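You operate a simulated robot arm through the tools that you are given. There is no shell and no other tool. Be economical: measure what you need, move in short steps, check, and stop when the job is done.

The job below is to be done with a simulated two-armed robot. You get a single attempt, and the scene is never put back.

JOB
The clay vessel won't hold vacuum: stop the leaks, draw it down to at least 85, stop the pump.
Fine: its breaker cock is open and the white-cap and yellow-cap nuts are slack.

The check looks at the end state, three seconds after you hand in, the way a careful person would. Anything else that was tipped, shoved, dropped, spilled or broken makes it a failure. A push-on lid holds only when it is set on centred and level and pressed home; a screw cap is set on level and turned clockwise until tight.

ROBOT AND FRAMES
Two 7-joint arms with two-finger parallel grippers on one trunk, hanging from a carriage that runs on a gantry, over the field with the corners [-1.152, 0.636], [-1.148, -0.644], [1.152, -0.636], [1.148, 0.644] (x, y) and turns from -344 to 344 degrees about z. Base frame: it is fixed where the carriage stands at the start and does not move with it; the origin is on the floor, on the carriage's upright axis, x ahead of it, y to its left, z up. Units: m, degrees, N and s.
The left shoulder is at the start at [0.04, 0.173, 1.222], the right one opposite. With the tool pointing down near the work surface each hand reaches from about 0.1 to 0.68 m from the robot's upright axis, wherever it stands, measured 20 degrees to its own side. Places, roughly: blue-knob plug [1.75, -1, 1.5]; catch pot drain cock [1.9, -1.4, 1.6]; catch pot vent cock [1.9, -1.2, 1.8]; clay blue-cap hand nut [1.7, 0, 1.5]; clay blue-cap swing bolt [1.7, 0, 1.5]; clay breaker cock [1.6, 0, 1.2]; clay inlet cock [1.7, -0.4, 1.1]; clay red-cap hand nut [1.7, -0.3, 1.5]; clay red-cap swing bolt [1.7, -0.3, 1.5]; clay sample cock [1.7, -0.3, 0.7]; clay vacuum gauge [1.9, -0.3, 1.5]; clay vacuum valve [1.9, -0.5, 1.6]; clay white-cap hand nut [1.5, 0, 1.4]; clay white-cap swing bolt [1.6, 0, 1.4]; clay yellow-cap hand nut [1.5, -0.3, 1.4]; clay yellow-cap swing bolt [1.6, -0.3, 1.4]. Payload 3.43 kg a hand.
Tool frame (each hand has its own): the origin (TCP) lies between the finger pads and is the grasp point; the fingertips stand 0.03 m ahead of it; z points along the fingers, y is the line along which they close. Largest opening 0.094 m; finger width 0.028, thickness 0.01; the body of the gripper, 0.05 by 0.096 m, starts 0.055 m behind the TCP.
Orientation is that of the tool frame in the base frame, as a unit quaternion [x, y, z, w]. With the fingers straight down and closing along the base's y, the tool's x points along the base's -x, its y along +y and its z along -z.

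CONTROLS
- The arms move only by the tool move_arm. It takes "left_series", "right_series" or both (then of equal length, played together; a hand with none holds still); each is text: rows parted by semicolons, each of 6 numbers parted by spaces: the shift along the tool's x, y, z in units of 400 mm (1.0 is 400 mm), then the turn, a rotation vector about the tool's x, y, z in units of 120 degrees (1.0 is 120 degrees). In form: dx dy dz wx wy wz; .... A call has 1 to 10 rows; each row is the pose to reach, as a shift and turn from the pose commanded when the call began, along the tool's axes at that moment. "left_jaw" and "right_jaw" are, for a hand that has rows, the closure, from 0 (fully open) to 1 (shut), set as the call begins (left out, the last holds). A call with a number of a shift or a turn outside -1 to 1 is refused whole. A row lasts 0.2 s, in which the tool goes at most 0.05 m and 8.6 degrees; a call with a longer step from one row to the next is refused whole, and so is a gripper value outside its range. A pose out of reach is approached as far as the arm can. The call stops where the force on the tool passes 40 N (or 10 N more than at its start, if that is more) or the arm is blocked; 0.2 s more then pass. Each finger travels about 0.072 m/s and halts on what it meets, pressing with about 45 N; the grip force reading is that of the motor and also rises with nothing between the fingers. The clock runs only during rows and for 0.2 s after the last one: add rows that repeat a pose to give the fingers time. It gives the time, the measured TCP pose, the force on the tool (base axes), the opening and the grip force at its end, in the units of the frame above (readings bear some noise), with the torque about the TCP (base axes, N m) and any sound that the robot's microphone picked up, and new pictures: "show" is both (left out), scene, wrist or none (wrist: the cameras of the hands that moved).
- Cameras (640 x 400 px; columns grow to the right, rows downward): "scene" is now at [0.2473, 0.0065, 1.5072]; the picture's right is [-0.00, -1.00, 0.00], its down [-0.81, 0.00, -0.58] and it looks along [0.58, -0.00, -0.81] (base axes); focal length 214 px, centre (320, 200). "left" rides on the left gripper at [0.076, -0.014, -0.102] in its tool frame; the picture's right is [0.18, 0.98, 0.00], its down [-0.75, 0.14, -0.64] and it looks along [-0.63, 0.12, 0.77] (tool axes); focal length 243 px, centre (320, 200). "right" rides on the right gripper at [0.076, 0.014, -0.102] in its tool frame; the picture's right is [-0.18, 0.98, 0.00], its down [-0.75, -0.14, -0.64] and it looks along [-0.63, -0.12, 0.77] (tool axes); focal length 243 px, centre (320, 200).
- lift_body(by): slides the trunk up (or, below 0, down) by that many m; the arms and the scene camera ride with it, the base frame stays. It gives what a move gives, with no picture.
- steer(legs): drives the robot by 1 to 6 legs, each [ahead, left, turn to the left] in m, m and degrees, along the robot's own axes; the way and the turn of a leg run together, so that a leg with both is an arc; at most 1.5 m and 180 degrees a leg. The arms and the cameras ride along, it lands a little off, and it stops where it bumps. It keeps to its track: a leg is cut to what the track allows. It gives what a move gives, and a new picture of the scene camera.
- turn_head(pan, tilt): turns the head with the scene camera to pan (to the left, within 86 degrees either way) and tilt (down, from -29 to 69), counted from straight ahead of the robot. It gives what a move gives, and a new picture of the scene camera.
- locate(camera, pixels): for up to 12 pixels [column, row] of the newest picture of that camera ("zoom" is the newest enlarged one), the place [x, y, z] in the base frame of the surface seen there, good to about 0.003 m, but the place of the scene camera against the robot may be out by one fixed shift of up to 0.018 m in any direction. The clock stands still meanwhile.
- zoom(camera, box): a new picture of the part [left, top, right, bottom] of that camera's present view, enlarged. The clock stands still meanwhile.
- job_done(): hands the job in; it is judged then, once.

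Keep the steps short. Do not move on a guess: measure, check each grasp and each placing, and mend mistakes. In all there are 80 turns and 260 pictures (those below and enlarged ones count). Leave the grippers open and the arms clear of the work at the hand-in unless told otherwise, and finish with a single line.

The tools are called after "Emit:" as name(argument=value, ...) on one line, values as JSON. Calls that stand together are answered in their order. move_arm: Moves the arms, as the interface text tells. Its arguments: {"type":"object","properties":{"left_series":{"type":"string"},"left_jaw":{"type":"number"},"right_series":{"type":"string"},"right_jaw":{"type":"number"},"show":{"type":"string","enum":["both","scene","wrist","none"]}},"required":[]} The other tools are called the same way: lift_body (by) slides the trunk up or down; steer (legs) drives the base; turn_head (pan, tilt) turns the head that bears the scene camera; locate (camera, pixels) gives the place of the surface under pixels of a picture; zoom (camera, box) takes an enlarged picture of a part of a camera's view; job_done () hands the job in.

At the start:

```text
t: 0.0
left_eef_pos: [0.4997, 0.2504, 1.3055]
left_tool_rot: [0.001, 1.0, 0.0, 0.0]
left_contact_force: [0.2, 0.1, -0.3]
left_wrist_torque: [0.01, 0.01, 0.01]
left_width: 0.0943
left_gripper_force: 0.0
right_eef_pos: [0.4904, -0.2154, 0.999]
right_tool_rot: [0.0, 1.0, 0.0, 0.0]
right_contact_force: [1.0, 0.0, 0.2]
right_wrist_torque: [0.0, -0.01, 0.0]
right_width: 0.094
right_gripper_force: 0.0
trunk travel left (down, up): [-0.375, 0.406]
robot x, y, heading: [-0.0011, -0.0009, 0.0]
head pan, tilt: [-0.2, 54.4]
```

scene: 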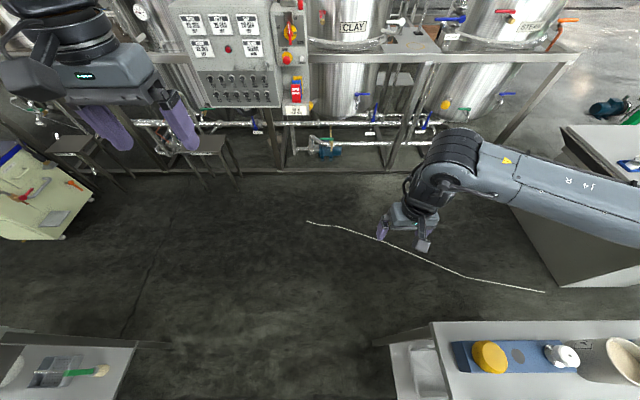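
right: 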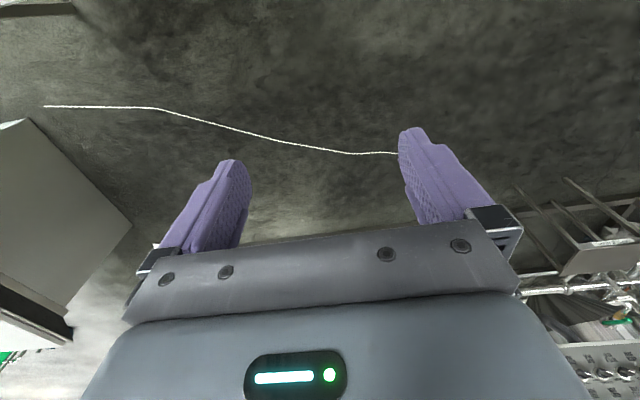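
left: 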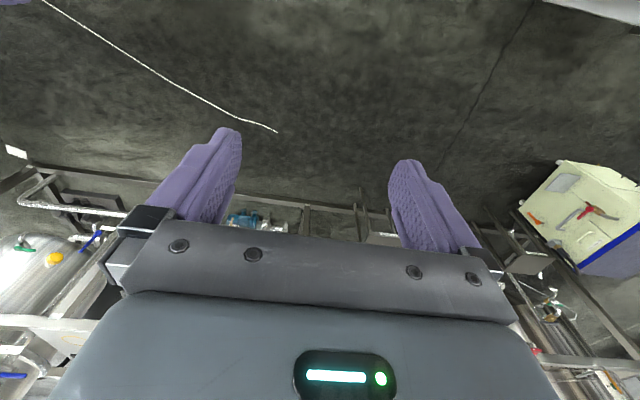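

I see the CLAY vessel ahead near column 350. I'll raise the head's view to look at it straight on.

Emit:
turn_head(pan=-5, tilt=10)

```text
t: 1.1
left_eef_pos: [0.5, 0.2494, 1.3051]
left_tool_rot: [0.001, 1.0, 0.0, -0.001]
left_contact_force: [0.6, 0.9, 0.1]
left_wrist_torque: [0.02, 0.03, -0.02]
left_width: 0.0938
left_gripper_force: 0.1
right_eef_pos: [0.4894, -0.2134, 1.0007]
right_tool_rot: [0.0, 1.0, 0.0, 0.0]
right_contact_force: [-0.2, 0.3, -0.5]
right_wrist_torque: [0.01, -0.01, -0.04]
right_width: 0.0938
right_gripper_force: 0.0
trunk travel left (down, up): [-0.375, 0.406]
robot x, y, heading: [0.0004, 0.0038, -0.0]
head pan, tilt: [-5.0, 10.0]
```

scene: 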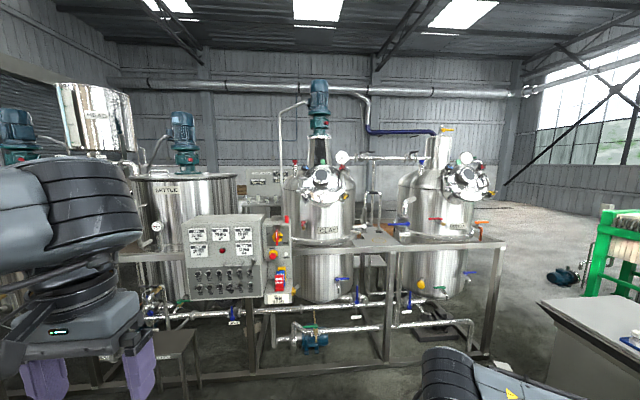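

Emit:
zoom(camera="scene", box=[270, 130, 400, 250])

Emit:
zoom(camera="scene", box=[180, 200, 310, 310])

Emit:
zoom(camera="scene", box=[380, 120, 510, 300])

```text
3.33 times, centred on (335, 190) of scene
```

zoom: 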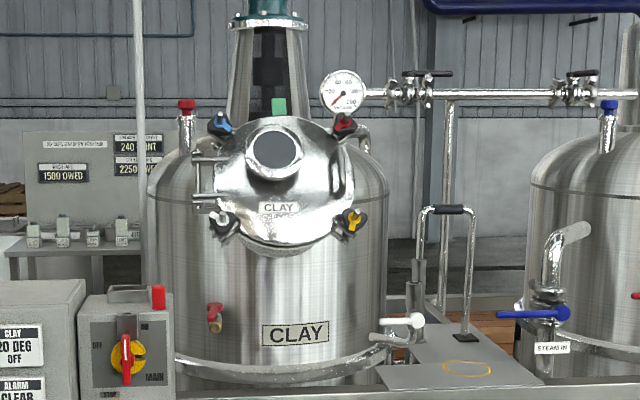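

```text
3.64 times, centred on (245, 255) of scene
```

zoom: 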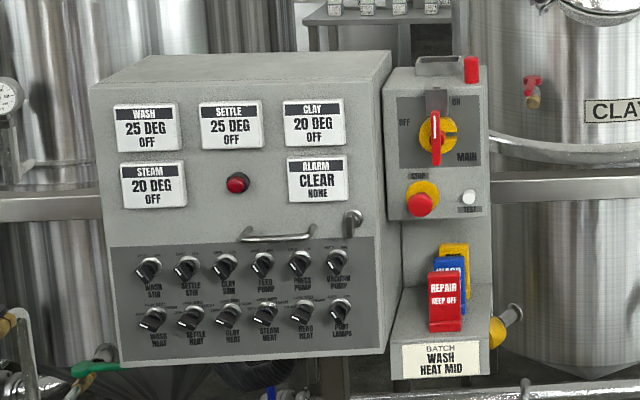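

```text
2.22 times, centred on (445, 210) of scene
```

zoom: 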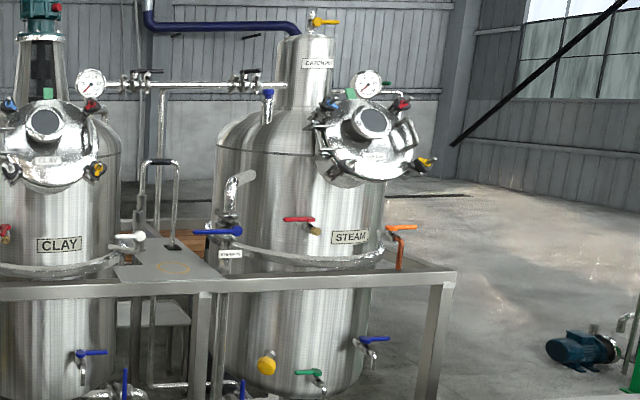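

The vessel's cocks, caps and the panel's switches are visible. I'll measure key places, with a closer look at each.

Emit:
locate(camera="scene", pixels=[[313, 191], [314, 167], [340, 167], [341, 196], [342, 157], [354, 157], [352, 226], [248, 254], [276, 278], [294, 240], [365, 244], [320, 262]])

Emit:
zoom(camera="scene", box=[300, 145, 370, 205])

Emit:
zoom(camera="scene", box=[190, 245, 270, 300])

Emit:
zoom(camera="scene", box=[270, 205, 370, 310])

```text
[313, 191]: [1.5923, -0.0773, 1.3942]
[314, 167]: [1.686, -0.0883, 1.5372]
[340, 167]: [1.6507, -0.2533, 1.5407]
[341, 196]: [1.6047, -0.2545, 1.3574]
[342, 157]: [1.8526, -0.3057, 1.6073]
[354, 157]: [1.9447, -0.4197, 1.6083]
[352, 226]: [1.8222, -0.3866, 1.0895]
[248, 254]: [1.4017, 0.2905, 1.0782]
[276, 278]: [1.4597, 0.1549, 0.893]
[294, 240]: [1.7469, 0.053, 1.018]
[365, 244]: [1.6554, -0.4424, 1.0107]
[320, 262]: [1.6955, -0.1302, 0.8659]
```

```text
6.67 times, centred on (335, 175) of scene
```

zoom: 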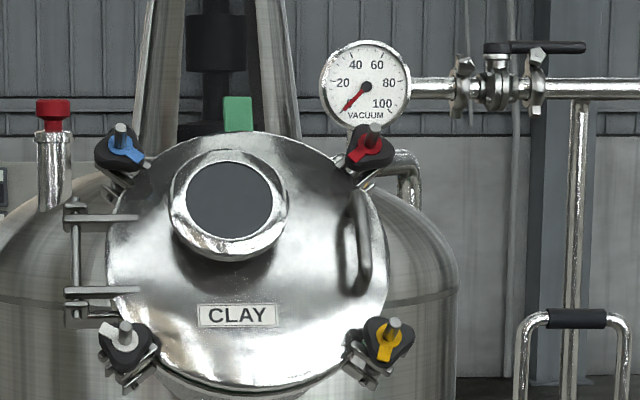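

```text
7.27 times, centred on (230, 272) of scene
```

zoom: 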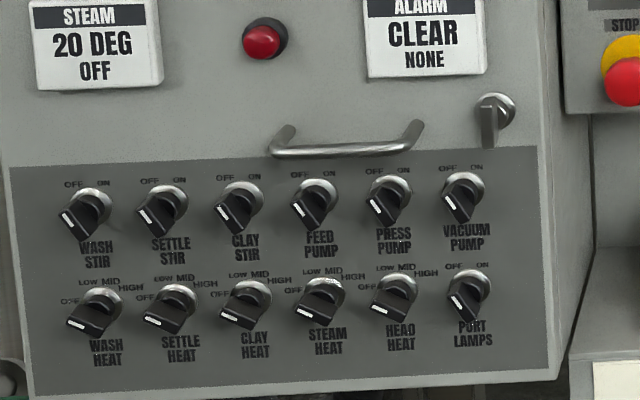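

```text
3.81 times, centred on (320, 258) of scene
```

zoom: 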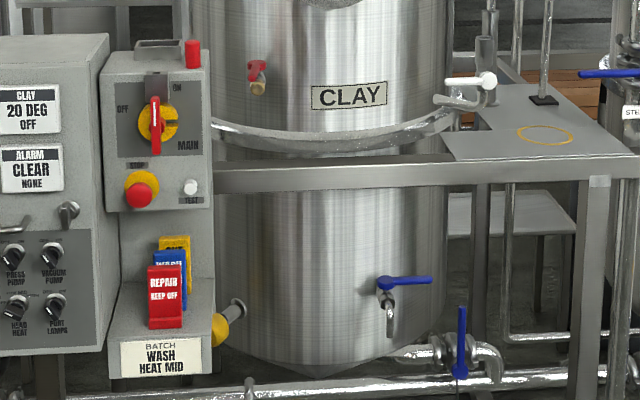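

All switches are off; the main handle is upright (ON). Now I'll check the obstacles near the driving path and the vacuum header to the right.

Emit:
locate(camera="scene", pixels=[[541, 302], [600, 280], [270, 215], [190, 216], [391, 250], [480, 249], [262, 372], [372, 157], [421, 160], [438, 130], [464, 159], [470, 177]])

Emit:
zoom(camera="scene", box=[350, 115, 500, 205])

Emit:
steer(legs=[[0.4, -0.15, 0]])

```text
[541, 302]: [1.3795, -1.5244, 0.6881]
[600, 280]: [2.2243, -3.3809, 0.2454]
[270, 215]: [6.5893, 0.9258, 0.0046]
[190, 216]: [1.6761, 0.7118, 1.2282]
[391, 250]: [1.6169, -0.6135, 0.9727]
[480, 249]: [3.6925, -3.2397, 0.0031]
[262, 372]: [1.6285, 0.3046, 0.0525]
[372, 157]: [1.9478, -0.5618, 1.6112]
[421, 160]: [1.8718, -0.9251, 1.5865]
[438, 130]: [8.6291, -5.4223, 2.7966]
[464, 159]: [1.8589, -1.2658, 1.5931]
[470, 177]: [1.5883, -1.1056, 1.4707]
```

```text
4.27 times, centred on (425, 160) of scene
```

zoom: 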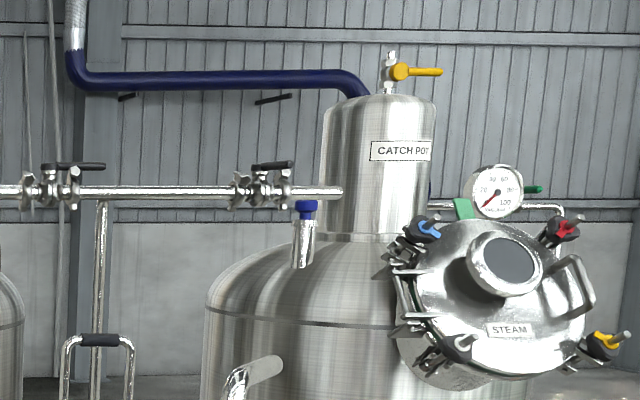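

```text
t: 3.8
left_eef_pos: [0.9077, 0.0971, 1.3055]
left_tool_rot: [0.003, 1.0, 0.0, 0.001]
left_contact_force: [0.9, 0.2, 0.8]
left_wrist_torque: [0.02, -0.02, -0.03]
left_width: 0.0938
left_gripper_force: 0.1
right_eef_pos: [0.8951, -0.3657, 0.9998]
right_tool_rot: [0.004, 1.0, 0.0, 0.001]
right_contact_force: [0.0, -0.7, 0.0]
right_wrist_torque: [-0.02, 0.04, 0.0]
right_width: 0.094
right_gripper_force: 0.0
trunk travel left (down, up): [-0.375, 0.406]
robot x, y, heading: [0.4031, -0.1442, -0.5]
head pan, tilt: [-5.0, 10.0]
```

scene: 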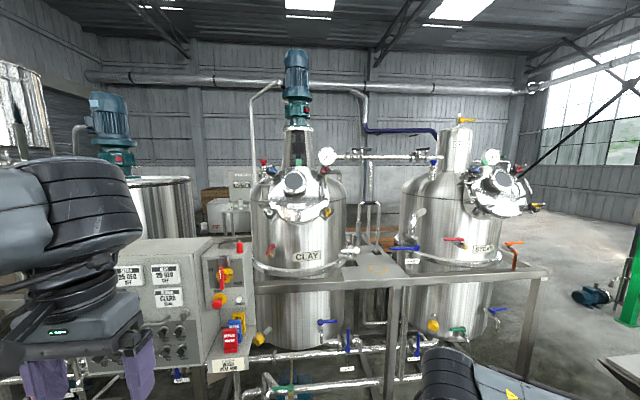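

The header runs from clay to the catch pot with two lever valves. I'll raise the trunk and move closer for a better view.

Emit:
lift_body(by=0.25)

Emit:
turn_head(pan=-10, tilt=20)

Emit:
zoom(camera="scene", box=[240, 110, 400, 230])

Emit:
zoom(camera="scene", box=[380, 80, 520, 220])

Emit:
zoom(camera="scene", box=[250, 200, 450, 350])

```text
t: 6.3
left_eef_pos: [0.908, 0.0972, 1.5554]
left_tool_rot: [0.004, 1.0, 0.0, 0.0]
left_contact_force: [0.2, -0.2, 0.5]
left_wrist_torque: [0.0, 0.03, 0.0]
left_width: 0.0942
left_gripper_force: 0.1
right_eef_pos: [0.8941, -0.3659, 1.2492]
right_tool_rot: [0.003, 1.0, 0.0, 0.0]
right_contact_force: [-0.5, -0.2, 1.2]
right_wrist_torque: [0.01, 0.02, 0.0]
right_width: 0.094
right_gripper_force: 0.0
trunk travel left (down, up): [-0.625, 0.156]
robot x, y, heading: [0.4057, -0.1464, -0.3]
head pan, tilt: [-5.0, 10.0]
```

```text
t: 7.1
left_eef_pos: [0.9073, 0.0974, 1.5551]
left_tool_rot: [0.004, 1.0, 0.001, 0.0]
left_contact_force: [1.3, 0.3, 0.8]
left_wrist_torque: [-0.02, 0.01, 0.0]
left_width: 0.094
left_gripper_force: 0.0
right_eef_pos: [0.8943, -0.3651, 1.2497]
right_tool_rot: [0.004, 1.0, 0.0, 0.0]
right_contact_force: [0.2, 0.6, -0.2]
right_wrist_torque: [0.03, -0.01, 0.01]
right_width: 0.0939
right_gripper_force: 0.2
trunk travel left (down, up): [-0.625, 0.156]
robot x, y, heading: [0.4035, -0.149, -0.5]
head pan, tilt: [-10.0, 20.0]
```

scene: 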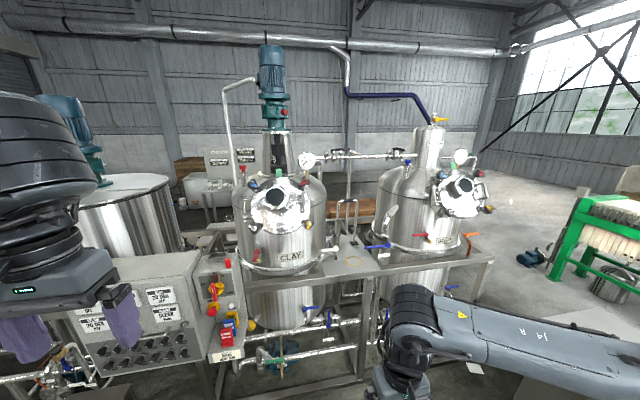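

```text
3.33 times, centred on (320, 170) of scene
```

zoom: 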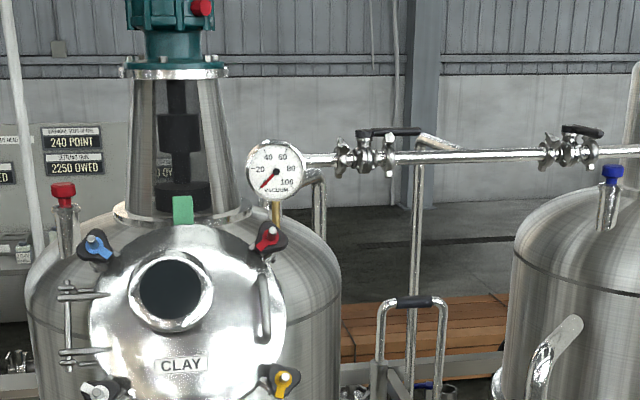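

```text
2.86 times, centred on (450, 150) of scene
```

zoom: 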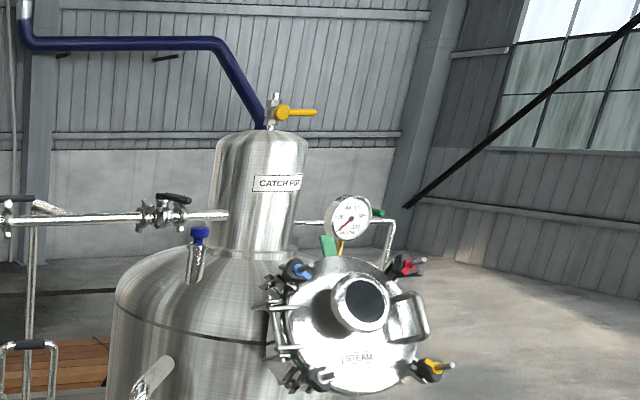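

```text
2.67 times, centred on (350, 275) of scene
```

zoom: 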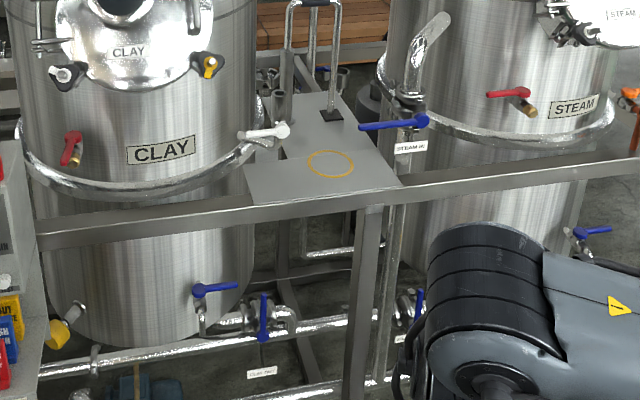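

The red clay breaker lever stands upright (along its outlet), unlike the steam one, which lies level. Now I tip both hands to point forward, 60° about the tool y.

Emit:
move_arm(left_series="0 0 0 0 -0.07 0; 0 0 0 0 -0.14 0; 0 0 0 0 -0.21 0; 0 0 0 0 -0.28 0; 0 0 0 0 -0.35 0; 0 0 0 0 -0.42 0; 0 0 0 0 -0.49 0; 0 0 0 0 -0.49 0", right_series="0 0 0 0 -0.07 0; 0 0 0 0 -0.14 0; 0 0 0 0 -0.21 0; 0 0 0 0 -0.28 0; 0 0 0 0 -0.35 0; 0 0 0 0 -0.42 0; 0 0 0 0 -0.49 0; 0 0 0 0 -0.49 0", show="both")

```text
t: 8.9
left_eef_pos: [0.9073, 0.0978, 1.5551]
left_tool_rot: [0.003, 0.871, -0.002, 0.492]
left_contact_force: [0.3, 0.0, -0.2]
left_wrist_torque: [0.0, -0.02, 0.0]
left_width: 0.0938
left_gripper_force: 0.1
right_eef_pos: [0.8942, -0.3655, 1.2507]
right_tool_rot: [0.004, 0.871, -0.003, 0.491]
right_contact_force: [-0.2, 0.2, 0.5]
right_wrist_torque: [0.02, -0.02, -0.04]
right_width: 0.0941
right_gripper_force: 0.1
trunk travel left (down, up): [-0.625, 0.156]
robot x, y, heading: [0.4025, -0.1494, -0.1]
head pan, tilt: [-10.0, 20.0]
```

scene: 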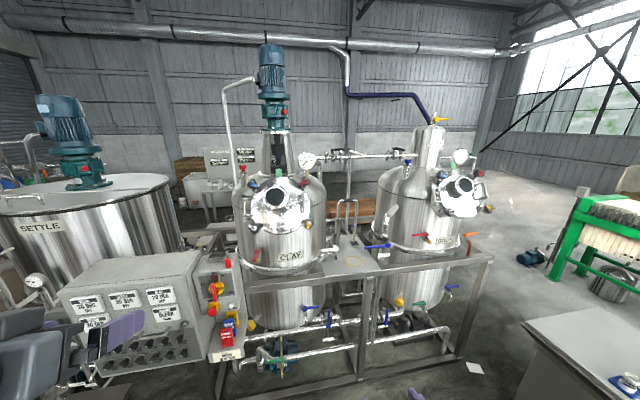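
right: 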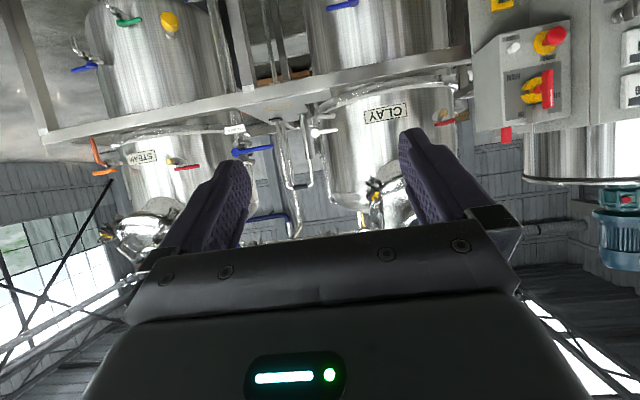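
left: 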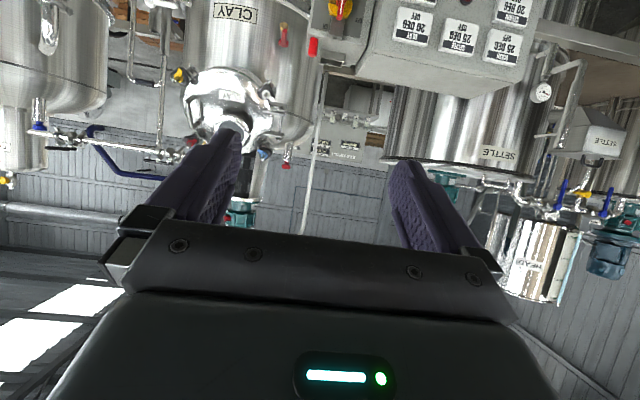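

Both hands now point forward. I'll drive 0.25 m closer and take a detailed look at the lid.

Emit:
steer(legs=[[0.25, 0, 0]])

Emit:
turn_head(pan=0, tilt=25)

Emit:
zoom(camera="scene", box=[260, 110, 420, 210])

```text
t: 10.7
left_eef_pos: [1.158, 0.094, 1.5543]
left_tool_rot: [0.005, 0.871, -0.004, 0.491]
left_contact_force: [-0.3, 0.7, 0.1]
left_wrist_torque: [0.0, -0.01, 0.01]
left_width: 0.0941
left_gripper_force: 0.1
right_eef_pos: [1.1447, -0.3695, 1.2504]
right_tool_rot: [0.005, 0.871, -0.003, 0.491]
right_contact_force: [-0.9, 0.5, -0.5]
right_wrist_torque: [0.02, -0.01, 0.01]
right_width: 0.0938
right_gripper_force: 0.1
trunk travel left (down, up): [-0.625, 0.156]
robot x, y, heading: [0.6582, -0.1499, -0.6]
head pan, tilt: [-10.0, 20.0]
```

scene: 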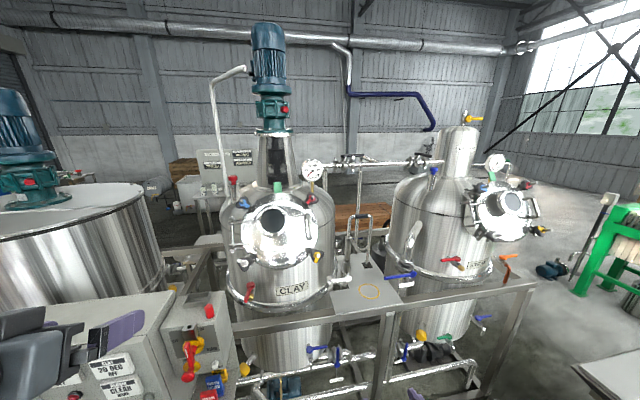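

```text
t: 11.4
left_eef_pos: [1.1584, 0.095, 1.5543]
left_tool_rot: [0.004, 0.872, -0.003, 0.49]
left_contact_force: [0.5, 0.1, 0.2]
left_wrist_torque: [-0.01, 0.03, 0.01]
left_width: 0.0939
left_gripper_force: 0.0
right_eef_pos: [1.1432, -0.3695, 1.251]
right_tool_rot: [0.004, 0.871, -0.002, 0.491]
right_contact_force: [-0.3, 0.5, 0.3]
right_wrist_torque: [0.0, -0.01, 0.01]
right_width: 0.0939
right_gripper_force: 0.0
trunk travel left (down, up): [-0.625, 0.156]
robot x, y, heading: [0.6575, -0.1491, -0.6]
head pan, tilt: [0.0, 25.0]
```

scene: 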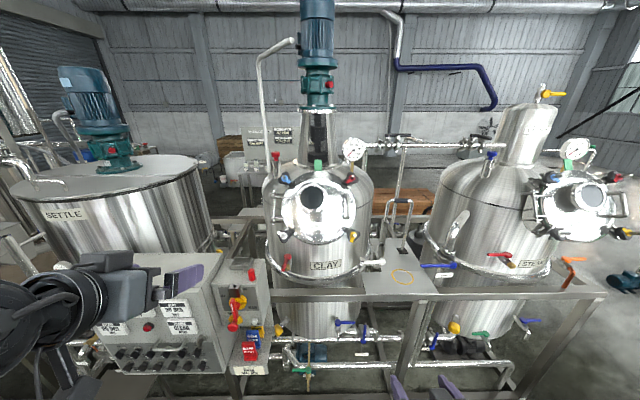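

```text
4.00 times, centred on (340, 160) of scene
```

zoom: 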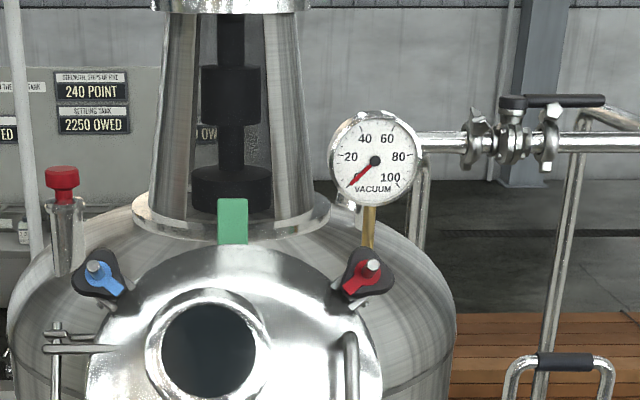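

Emit:
zoom(camera="scene", box=[265, 215, 305, 255])

Emit:
zoom(camera="scene", box=[270, 245, 400, 330])

Emit:
zoom(camera="scene", box=[270, 165, 370, 250])

```text
10.00 times, centred on (285, 235) of scene
```

zoom: 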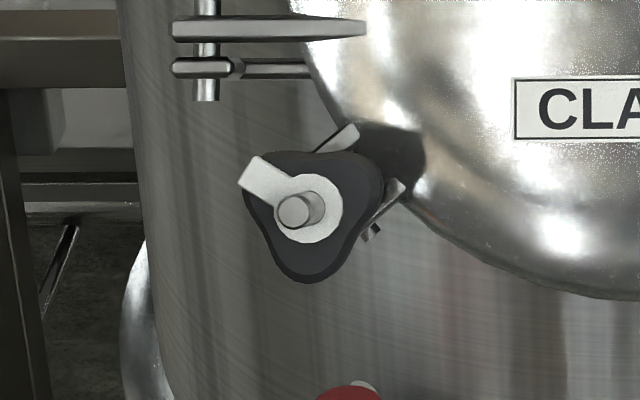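

```text
4.71 times, centred on (335, 288) of scene
```

zoom: 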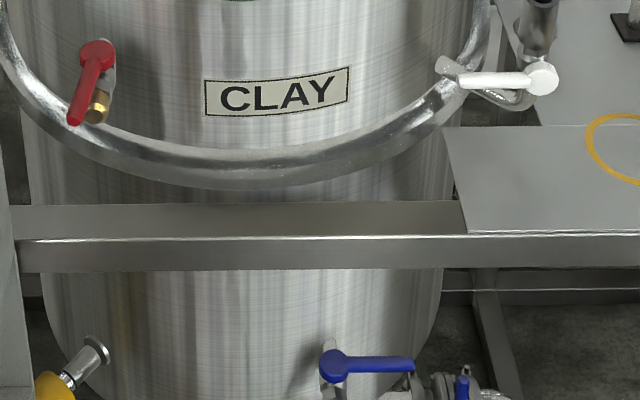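

```text
4.71 times, centred on (320, 208) of scene
```

zoom: 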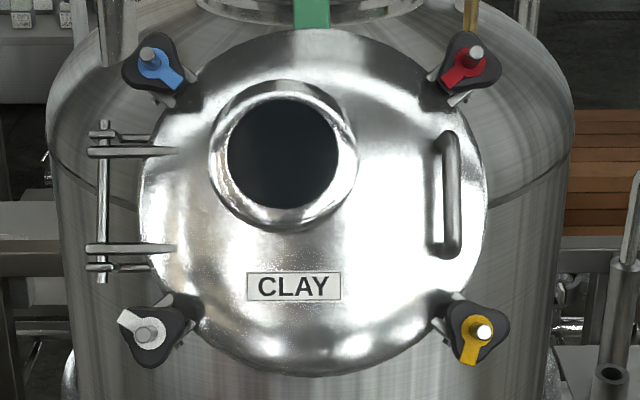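

The white and yellow nuts are three-lobed knobs. I'll measure all of them, plus the breaker lever.

Emit:
locate(camera="zoom", pixels=[[150, 331], [150, 348], [135, 322], [170, 350], [483, 328], [468, 350], [470, 315], [497, 340], [200, 330], [330, 330], [430, 330], [320, 60]])

Emit:
locate(camera="scene", pixels=[[290, 256], [286, 269], [291, 268], [345, 176], [350, 181], [286, 180], [382, 262], [310, 187], [351, 212], [340, 205]])

```text
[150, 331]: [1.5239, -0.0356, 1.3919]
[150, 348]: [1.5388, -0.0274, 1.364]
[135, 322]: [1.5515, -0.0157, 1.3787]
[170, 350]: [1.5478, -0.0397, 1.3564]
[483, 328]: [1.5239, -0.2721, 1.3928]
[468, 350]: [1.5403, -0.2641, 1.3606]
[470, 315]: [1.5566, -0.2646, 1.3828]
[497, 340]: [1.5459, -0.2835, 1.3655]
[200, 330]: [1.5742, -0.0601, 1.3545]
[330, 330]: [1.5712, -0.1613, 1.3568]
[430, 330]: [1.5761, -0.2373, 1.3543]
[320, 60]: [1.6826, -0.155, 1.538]
```

```text
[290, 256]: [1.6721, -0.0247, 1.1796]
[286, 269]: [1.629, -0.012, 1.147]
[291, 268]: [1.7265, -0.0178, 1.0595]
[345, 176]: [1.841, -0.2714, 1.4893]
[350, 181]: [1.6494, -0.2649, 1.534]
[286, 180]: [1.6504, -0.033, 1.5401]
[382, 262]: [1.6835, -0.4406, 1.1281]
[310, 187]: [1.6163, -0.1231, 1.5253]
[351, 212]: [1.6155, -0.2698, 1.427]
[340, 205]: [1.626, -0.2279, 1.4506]
```

The lid leans back ~32°, matching the hands. I drive 0.16 m closer so both nuts are in comfortable reach.

Emit:
steer(legs=[[0.16, 0, 0]])

Emit:
move_arm(left_series="0 -0.1 0; 0 0 0", show="none")

```text
t: 12.8
left_eef_pos: [1.3165, 0.0893, 1.5543]
left_tool_rot: [0.007, 0.871, -0.004, 0.49]
left_contact_force: [-0.2, -0.3, 0.9]
left_wrist_torque: [-0.01, 0.0, 0.01]
left_width: 0.0941
left_gripper_force: 0.1
right_eef_pos: [1.3022, -0.3721, 1.2503]
right_tool_rot: [0.006, 0.871, -0.004, 0.491]
right_contact_force: [0.2, -0.7, 0.2]
right_wrist_torque: [0.02, 0.01, -0.01]
right_width: 0.094
right_gripper_force: 0.1
trunk travel left (down, up): [-0.625, 0.156]
robot x, y, heading: [0.8113, -0.1504, -0.7]
head pan, tilt: [0.0, 25.0]
```

scene: 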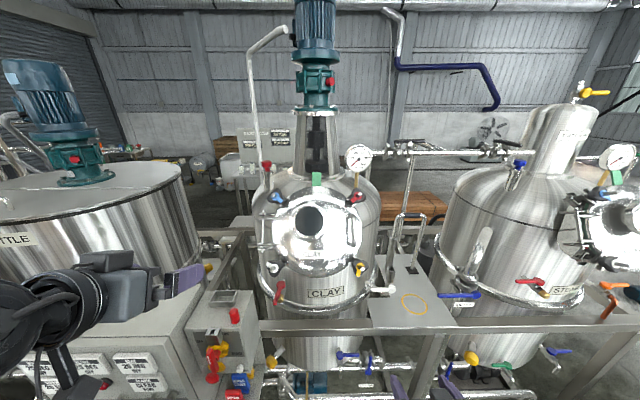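

```text
refused: a row must be a list of 6 entries
```

Now the left hand goes to a standoff before the white nut.

Emit:
move_arm(left_series="0.0225 -0.08 0.055 0 0 0; 0.045 -0.16 0.11 0 0 0; 0.0675 -0.24 0.165 0 0 0; 0.09 -0.31 0.22 0 0 0; 0.09 -0.31 0.22 0 0 0", show="both")

```text
t: 14.0
left_eef_pos: [1.3754, -0.0339, 1.4802]
left_tool_rot: [0.008, 0.871, -0.005, 0.491]
left_contact_force: [-0.1, 0.1, 0.1]
left_wrist_torque: [0.01, 0.0, -0.02]
left_width: 0.0938
left_gripper_force: 0.1
right_eef_pos: [1.3008, -0.3733, 1.2491]
right_tool_rot: [0.007, 0.871, -0.004, 0.491]
right_contact_force: [-0.9, -0.7, 0.0]
right_wrist_torque: [0.01, -0.01, -0.02]
right_width: 0.094
right_gripper_force: 0.1
trunk travel left (down, up): [-0.625, 0.156]
robot x, y, heading: [0.8109, -0.1569, -0.8]
head pan, tilt: [0.0, 25.0]
```

scene: 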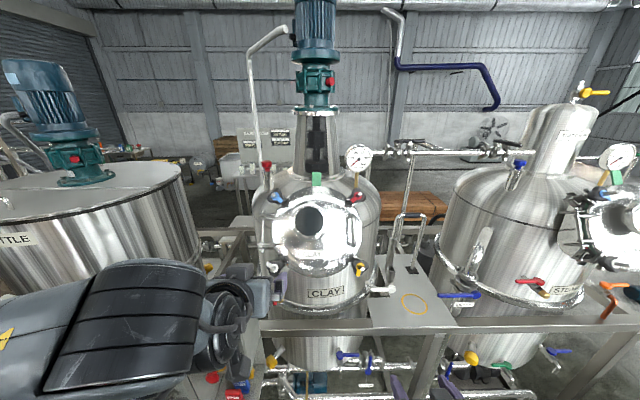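
left: 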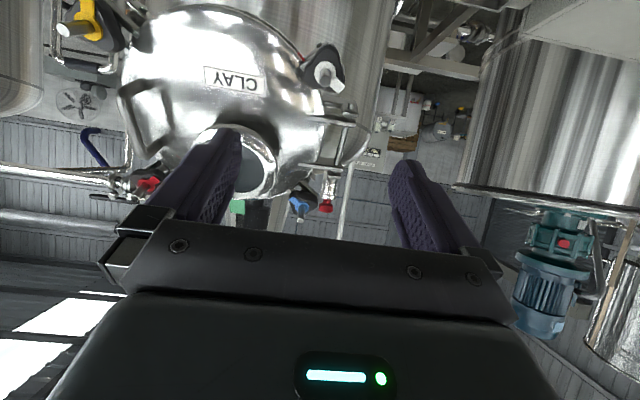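

The wrist camera sees the white nut at (325,70) and yellow at (80,25). I'll measure them with it.

Emit:
zoom(camera="left", box=[285, 30, 365, 110])

Emit:
locate(camera="left", pixels=[[334, 86], [325, 72], [318, 55], [336, 63], [308, 72], [73, 30], [90, 28], [82, 12], [100, 30], [285, 85], [245, 65], [200, 40]])

```text
5.00 times, centred on (325, 70) of left
```

zoom: 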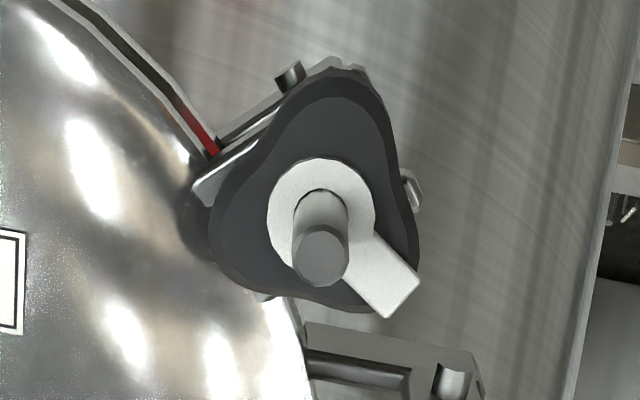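

```text
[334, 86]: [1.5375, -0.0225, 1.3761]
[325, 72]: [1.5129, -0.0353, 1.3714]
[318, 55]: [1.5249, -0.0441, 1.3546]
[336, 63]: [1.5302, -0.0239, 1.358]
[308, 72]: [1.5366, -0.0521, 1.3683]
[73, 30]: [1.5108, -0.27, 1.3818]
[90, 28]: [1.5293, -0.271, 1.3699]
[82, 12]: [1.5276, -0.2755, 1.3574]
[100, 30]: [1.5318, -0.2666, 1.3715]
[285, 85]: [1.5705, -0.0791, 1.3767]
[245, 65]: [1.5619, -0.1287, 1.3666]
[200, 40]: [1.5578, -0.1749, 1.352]
```

Emit:
locate(camera="zoom", pixels=[[320, 257], [320, 200], [300, 170], [280, 240], [350, 130], [240, 235], [400, 240], [320, 110], [220, 220], [395, 290], [330, 225], [365, 215]])

```text
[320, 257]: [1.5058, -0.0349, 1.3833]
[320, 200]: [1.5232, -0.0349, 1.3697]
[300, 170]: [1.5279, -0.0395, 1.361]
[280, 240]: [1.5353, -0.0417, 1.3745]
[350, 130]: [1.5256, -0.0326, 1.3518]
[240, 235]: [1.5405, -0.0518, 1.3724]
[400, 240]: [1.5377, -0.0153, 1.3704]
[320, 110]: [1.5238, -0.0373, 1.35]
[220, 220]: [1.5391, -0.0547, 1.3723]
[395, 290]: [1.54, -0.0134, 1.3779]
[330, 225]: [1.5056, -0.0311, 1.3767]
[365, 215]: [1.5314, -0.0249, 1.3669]
```

The white nut's axis passes (1.506, −0.035, 1.381); a lobe points straight down. I'll turn the hand −32° so the jaws close along a lobe, and approach to ~6 cm short.

Emit:
move_arm(left_series="0.01 0 0.08 0 0 -0.068; 0.02 0 0.16 0 0 -0.136; 0.03 0.003 0.24 0 0 -0.204; 0.0415 0.006 0.3 0 0 -0.27; 0.0415 0.006 0.3 0 0 -0.27", left_jaw=0.1, show="wrist")

Emit:
zoom(camera="left", box=[190, 0, 450, 200])

```text
t: 15.2
left_eef_pos: [1.4682, -0.0334, 1.4014]
left_tool_rot: [-0.238, 0.838, -0.14, 0.47]
left_contact_force: [0.8, -0.6, 1.0]
left_wrist_torque: [0.02, 0.01, 0.0]
left_width: 0.0845
left_gripper_force: 0.1
left hand out of reach, approached as far as the arm can: row 1, 2
right_eef_pos: [1.3018, -0.373, 1.2508]
right_tool_rot: [0.006, 0.871, -0.004, 0.491]
right_contact_force: [-0.5, -0.5, -0.5]
right_wrist_torque: [0.01, 0.02, 0.01]
right_width: 0.0938
right_gripper_force: 0.0
trunk travel left (down, up): [-0.625, 0.156]
robot x, y, heading: [0.8166, -0.1514, -0.7]
head pan, tilt: [0.0, 25.0]
```

left: 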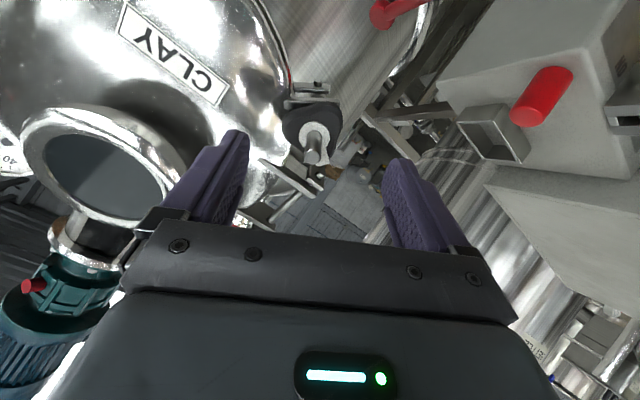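

```text
2.00 times, centred on (320, 100) of left
```

zoom: 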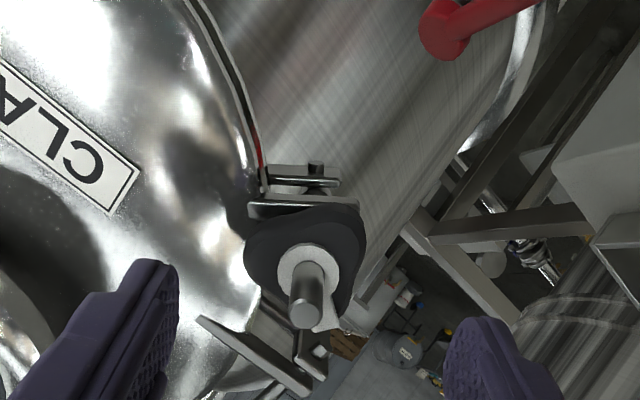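

The nut sits centred between the fingers. I'll check the height of the hinge and lug near the fingers' path.

Emit:
locate(camera="zoom", pixels=[[305, 310], [300, 255], [265, 240], [345, 235], [300, 207], [250, 350], [300, 380], [320, 350], [215, 230], [315, 165], [240, 300], [330, 318]])

```text
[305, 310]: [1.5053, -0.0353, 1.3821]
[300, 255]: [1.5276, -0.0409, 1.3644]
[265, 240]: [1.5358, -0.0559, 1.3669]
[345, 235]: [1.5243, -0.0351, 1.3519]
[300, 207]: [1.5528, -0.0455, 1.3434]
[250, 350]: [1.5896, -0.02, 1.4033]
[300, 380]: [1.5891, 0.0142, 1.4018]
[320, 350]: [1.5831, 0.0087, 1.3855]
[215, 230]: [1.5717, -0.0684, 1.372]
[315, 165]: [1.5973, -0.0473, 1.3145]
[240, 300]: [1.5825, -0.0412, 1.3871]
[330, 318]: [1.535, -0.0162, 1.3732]
```

All surroundings lie ~3 cm below the nut face, so I advance 6 cm to put the tips 2 cm past the face.

Emit:
move_arm(left_series="-0.002 -0.003 0.08 0 0 0; -0.0045 -0.0055 0.157 0 0 0; -0.0045 -0.0055 0.157 0 0 0", show="wrist")

Emit:
zoom(camera="left", box=[190, 50, 450, 250])

```text
t: 16.0
left_eef_pos: [1.5213, -0.0336, 1.3709]
left_tool_rot: [-0.238, 0.838, -0.14, 0.47]
left_contact_force: [0.8, 0.1, -0.7]
left_wrist_torque: [0.01, -0.01, -0.01]
left_width: 0.0846
left_gripper_force: 0.0
right_eef_pos: [1.3014, -0.3729, 1.2498]
right_tool_rot: [0.006, 0.871, -0.003, 0.491]
right_contact_force: [0.5, 0.4, -0.8]
right_wrist_torque: [0.0, -0.02, -0.01]
right_width: 0.0942
right_gripper_force: 0.1
trunk travel left (down, up): [-0.625, 0.156]
robot x, y, heading: [0.8127, -0.1506, -0.9]
head pan, tilt: [0.0, 25.0]
```

left: 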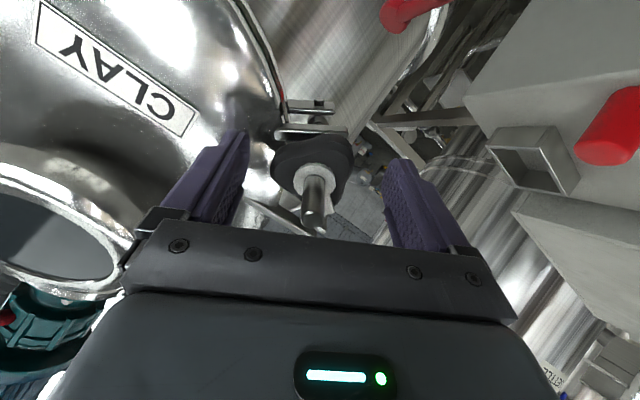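

```text
2.00 times, centred on (320, 150) of left
```

zoom: 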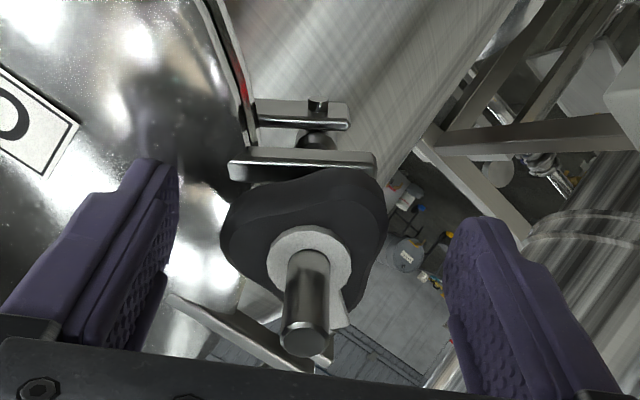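

Nut is centred between pads. Closing now.

Emit:
move_arm(left_series="0 0 0 0 0 0; 0 0 0 0 0 0; 0 0 0 0 0 0; 0 0 0 0 0 0", left_jaw=1, show="wrist")

```text
t: 17.0
left_eef_pos: [1.5229, -0.0342, 1.3711]
left_tool_rot: [-0.238, 0.838, -0.14, 0.471]
left_contact_force: [-0.9, -0.4, 1.3]
left_wrist_torque: [-0.11, -0.03, -0.13]
left_width: 0.0476
left_gripper_force: 45.2
right_eef_pos: [1.3014, -0.3725, 1.2494]
right_tool_rot: [0.006, 0.871, -0.004, 0.491]
right_contact_force: [-0.2, -0.4, -0.5]
right_wrist_torque: [-0.03, 0.02, 0.0]
right_width: 0.094
right_gripper_force: 0.1
trunk travel left (down, up): [-0.625, 0.156]
robot x, y, heading: [0.8172, -0.1542, -0.9]
head pan, tilt: [0.0, 25.0]
```

left: 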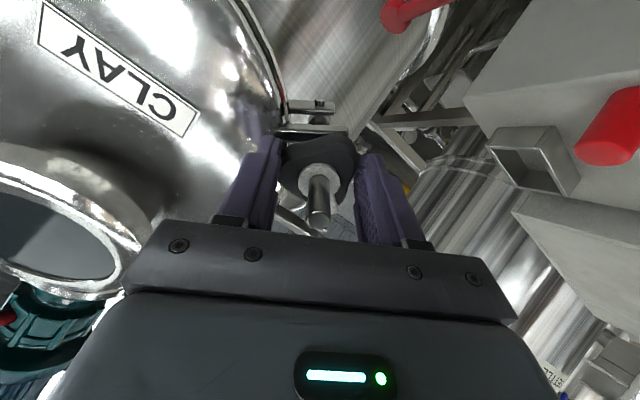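

Gripped, width 48 mm, with almost no side force. Now I turn clockwise (+z) by 60° in small rows.

Emit:
move_arm(left_series="0 0 0 0 0 0.06; 0 0 0 0 0 0.12; 0 0 0 0 0 0.18; 0 0 0 0 0 0.24; 0 0 0 0 0 0.3; 0 0 0 0 0 0.36; 0 0 0 0 0 0.42; 0 0 0 0 0 0.48; 0 0 0 0 0 0.54", show="wrist")

```text
t: 19.0
left_eef_pos: [1.5222, -0.0321, 1.3709]
left_tool_rot: [0.249, 0.835, 0.136, 0.472]
left_contact_force: [28.2, 14.6, -15.5]
left_wrist_torque: [0.28, 0.76, 0.58]
left_width: 0.0472
left_gripper_force: 45.0
right_eef_pos: [1.3032, -0.3725, 1.251]
right_tool_rot: [0.007, 0.871, -0.004, 0.492]
right_contact_force: [0.6, -0.6, -0.1]
right_wrist_torque: [0.04, -0.04, -0.03]
right_width: 0.0938
right_gripper_force: 0.1
trunk travel left (down, up): [-0.625, 0.156]
robot x, y, heading: [0.8102, -0.1514, -0.9]
head pan, tilt: [0.0, 25.0]
```

left: 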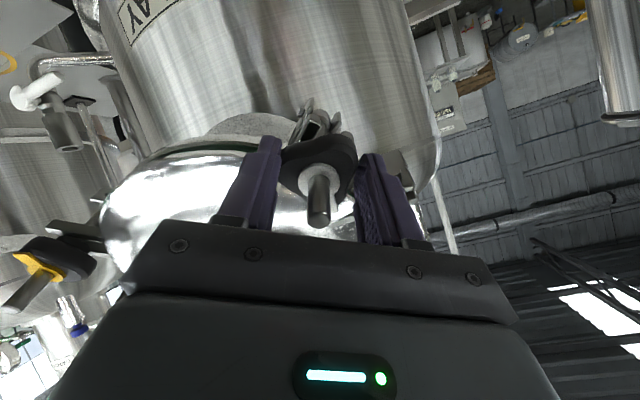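

It turned freely 65° and is drawing the hand inward (~32 N along the tool axis), so the nut is running in. I follow it by 2 mm and read the force.

Emit:
move_arm(left_series="0 0 0.003 0 0 0; 0 0 0.005 0 0 0", show="none")

```text
t: 19.6
left_eef_pos: [1.5221, -0.0327, 1.3711]
left_tool_rot: [0.249, 0.835, 0.136, 0.471]
left_contact_force: [13.7, 19.5, -8.9]
left_wrist_torque: [0.48, 1.04, 0.96]
left_width: 0.0472
left_gripper_force: 45.3
right_eef_pos: [1.3015, -0.3704, 1.2513]
right_tool_rot: [0.006, 0.871, -0.002, 0.491]
right_contact_force: [0.5, -0.8, -0.6]
right_wrist_torque: [0.01, -0.03, 0.01]
right_width: 0.0942
right_gripper_force: 0.0
trunk travel left (down, up): [-0.625, 0.156]
robot x, y, heading: [0.8132, -0.1484, -0.7]
head pan, tilt: [0.0, 25.0]
```

I'll release, swing the hand back 120° (two calls) to take a fresh bite.

Emit:
move_arm(left_series="0 0 0 0 0 0; 0 0 0 0 0 0; 0 0 0 0 0 0; 0 0 0 0 0 -0.07; 0 0 0 0 0 -0.14; 0 0 0 0 0 -0.21; 0 0 0 0 0 -0.28; 0 0 0 0 0 -0.35; 0 0 0 0 0 -0.42; 0 0 0 0 0 -0.49", left_jaw=0.1, show="none")

Emit:
move_arm(left_series="0 0 0 0 0 -0.07; 0 0 0 0 0 -0.14; 0 0 0 0 0 -0.21; 0 0 0 0 0 -0.28; 0 0 0 0 0 -0.35; 0 0 0 0 0 -0.42; 0 0 0 0 0 -0.49; 0 0 0 0 0 -0.51; 0 0 0 0 0 -0.51", show="wrist")

```text
t: 21.8
left_eef_pos: [1.5221, -0.0362, 1.3702]
left_tool_rot: [-0.194, 0.85, -0.116, 0.477]
left_contact_force: [0.0, 0.2, -0.3]
left_wrist_torque: [-0.01, 0.01, 0.0]
left_width: 0.0846
left_gripper_force: 0.1
right_eef_pos: [1.3015, -0.3725, 1.2512]
right_tool_rot: [0.007, 0.871, -0.005, 0.491]
right_contact_force: [0.4, -0.1, -0.7]
right_wrist_torque: [-0.03, 0.0, 0.0]
right_width: 0.094
right_gripper_force: 0.1
trunk travel left (down, up): [-0.625, 0.156]
robot x, y, heading: [0.8131, -0.1517, -0.6]
head pan, tilt: [0.0, 25.0]
```

```text
t: 23.8
left_eef_pos: [1.5243, -0.0357, 1.3708]
left_tool_rot: [-0.599, 0.632, -0.342, 0.352]
left_contact_force: [0.8, 0.2, -0.5]
left_wrist_torque: [0.02, -0.01, 0.01]
left_width: 0.0844
left_gripper_force: 0.1
right_eef_pos: [1.3011, -0.374, 1.249]
right_tool_rot: [0.007, 0.871, -0.004, 0.491]
right_contact_force: [0.4, -0.2, 0.2]
right_wrist_torque: [0.03, 0.0, 0.03]
right_width: 0.0941
right_gripper_force: 0.1
trunk travel left (down, up): [-0.625, 0.156]
robot x, y, heading: [0.8125, -0.1534, -0.6]
head pan, tilt: [0.0, 25.0]
```

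left: 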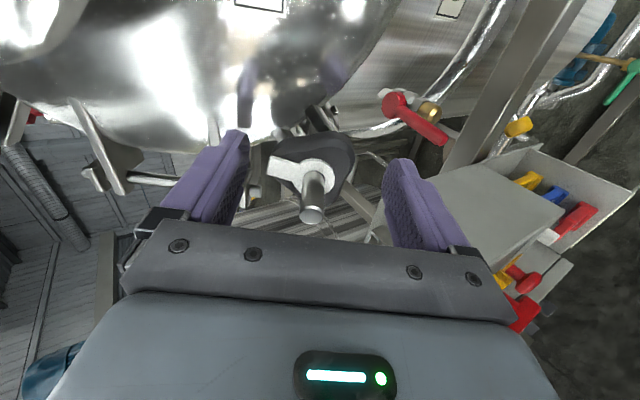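

Good reach there. I close again and turn, following in slightly.

Emit:
move_arm(left_series="0 0 0 0 0 0; 0 0 0 0 0 0; 0 0 0 0 0 0; 0 0 0 0 0 0; 0 0 0.001 0 0 0.06; 0 0 0.002 0 0 0.12; 0 0 0.003 0 0 0.18; 0 0 0.004 0 0 0.24; 0 0 0.005 0 0 0.3; 0 0 0.005 0 0 0.36", left_jaw=1, show="none")

```text
t: 26.0
left_eef_pos: [1.5247, -0.0344, 1.3702]
left_tool_rot: [-0.323, 0.808, -0.189, 0.454]
left_contact_force: [-13.1, -1.5, 23.9]
left_wrist_torque: [-0.63, 0.05, 0.63]
left_width: 0.0473
left_gripper_force: 45.2
right_eef_pos: [1.3024, -0.3725, 1.25]
right_tool_rot: [0.006, 0.871, -0.003, 0.491]
right_contact_force: [0.4, -0.2, -0.8]
right_wrist_torque: [0.0, -0.02, -0.02]
right_width: 0.0938
right_gripper_force: 0.0
trunk travel left (down, up): [-0.625, 0.156]
robot x, y, heading: [0.8152, -0.1521, -0.9]
head pan, tilt: [0.0, 25.0]
```

Following in was too much; the pitch is small. I back off 2 mm and continue the turn while watching torque.

Emit:
move_arm(left_series="0 0 -0.003 0 0 0; 0 0 -0.005 0 0 0; 0 0 -0.005 0 0 0.06; 0 0 -0.005 0 0 0.12; 0 0 -0.005 0 0 0.18; 0 0 -0.005 0 0 0.24; 0 0 -0.005 0 0 0.3; 0 0 -0.005 0 0 0.36; 0 0 -0.005 0 0 0.42; 0 0 -0.005 0 0 0.48", show="wrist")

```text
t: 28.2
left_eef_pos: [1.5236, -0.0317, 1.3713]
left_tool_rot: [0.107, 0.865, 0.054, 0.487]
left_contact_force: [3.1, 8.8, -2.1]
left_wrist_torque: [-0.78, 0.38, 1.04]
left_width: 0.047
left_gripper_force: 44.3
right_eef_pos: [1.2999, -0.3715, 1.2508]
right_tool_rot: [0.006, 0.871, -0.004, 0.491]
right_contact_force: [0.4, -0.8, -0.3]
right_wrist_torque: [-0.01, 0.02, 0.0]
right_width: 0.0938
right_gripper_force: 0.0
trunk travel left (down, up): [-0.625, 0.156]
robot x, y, heading: [0.8146, -0.149, -1.0]
head pan, tilt: [0.0, 25.0]
```

left: 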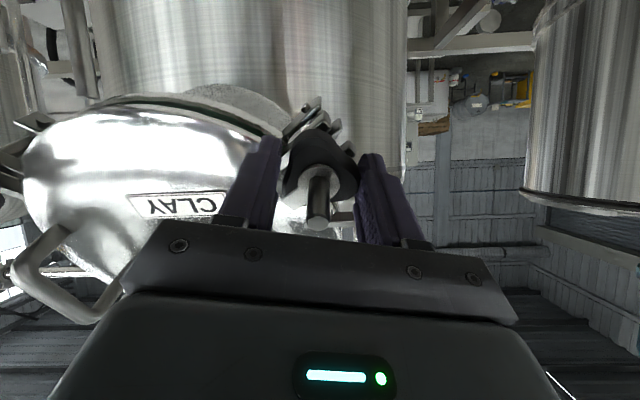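

Torque is rising (~1.2 N·m). I continue turning.

Emit:
move_arm(left_series="0 0 0 0 0 0.06; 0 0 0 0 0 0.12; 0 0 0 0 0 0.18; 0 0 0 0 0 0.24; 0 0 0 0 0 0.3; 0 0 0 0 0 0.36; 0 0 0 0 0 0.42; 0 0 0 0 0 0.48; 0 0 0 0 0 0.54", show="wrist")

Emit:
zoom(camera="left", box=[230, 80, 410, 240])

```text
t: 30.2
left_eef_pos: [1.5248, -0.0343, 1.3742]
left_tool_rot: [0.552, 0.672, 0.308, 0.385]
left_contact_force: [8.3, 13.8, 17.5]
left_wrist_torque: [-0.94, -0.14, 0.41]
left_width: 0.0472
left_gripper_force: 44.9
right_eef_pos: [1.3039, -0.3714, 1.2525]
right_tool_rot: [0.006, 0.87, -0.002, 0.492]
right_contact_force: [0.1, 0.9, -0.4]
right_wrist_torque: [0.0, 0.01, -0.01]
right_width: 0.0943
right_gripper_force: 0.0
trunk travel left (down, up): [-0.625, 0.156]
robot x, y, heading: [0.8159, -0.154, -0.8]
head pan, tilt: [0.0, 25.0]
```

left: 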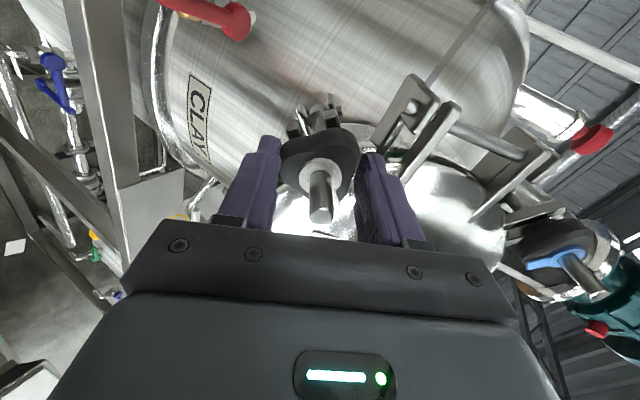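

```text
2.50 times, centred on (320, 160) of left
```

zoom: 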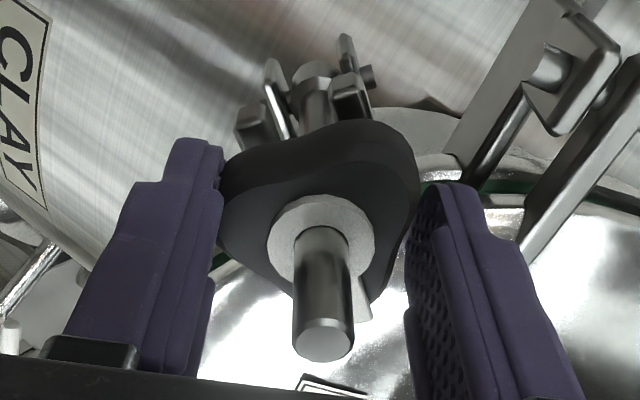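

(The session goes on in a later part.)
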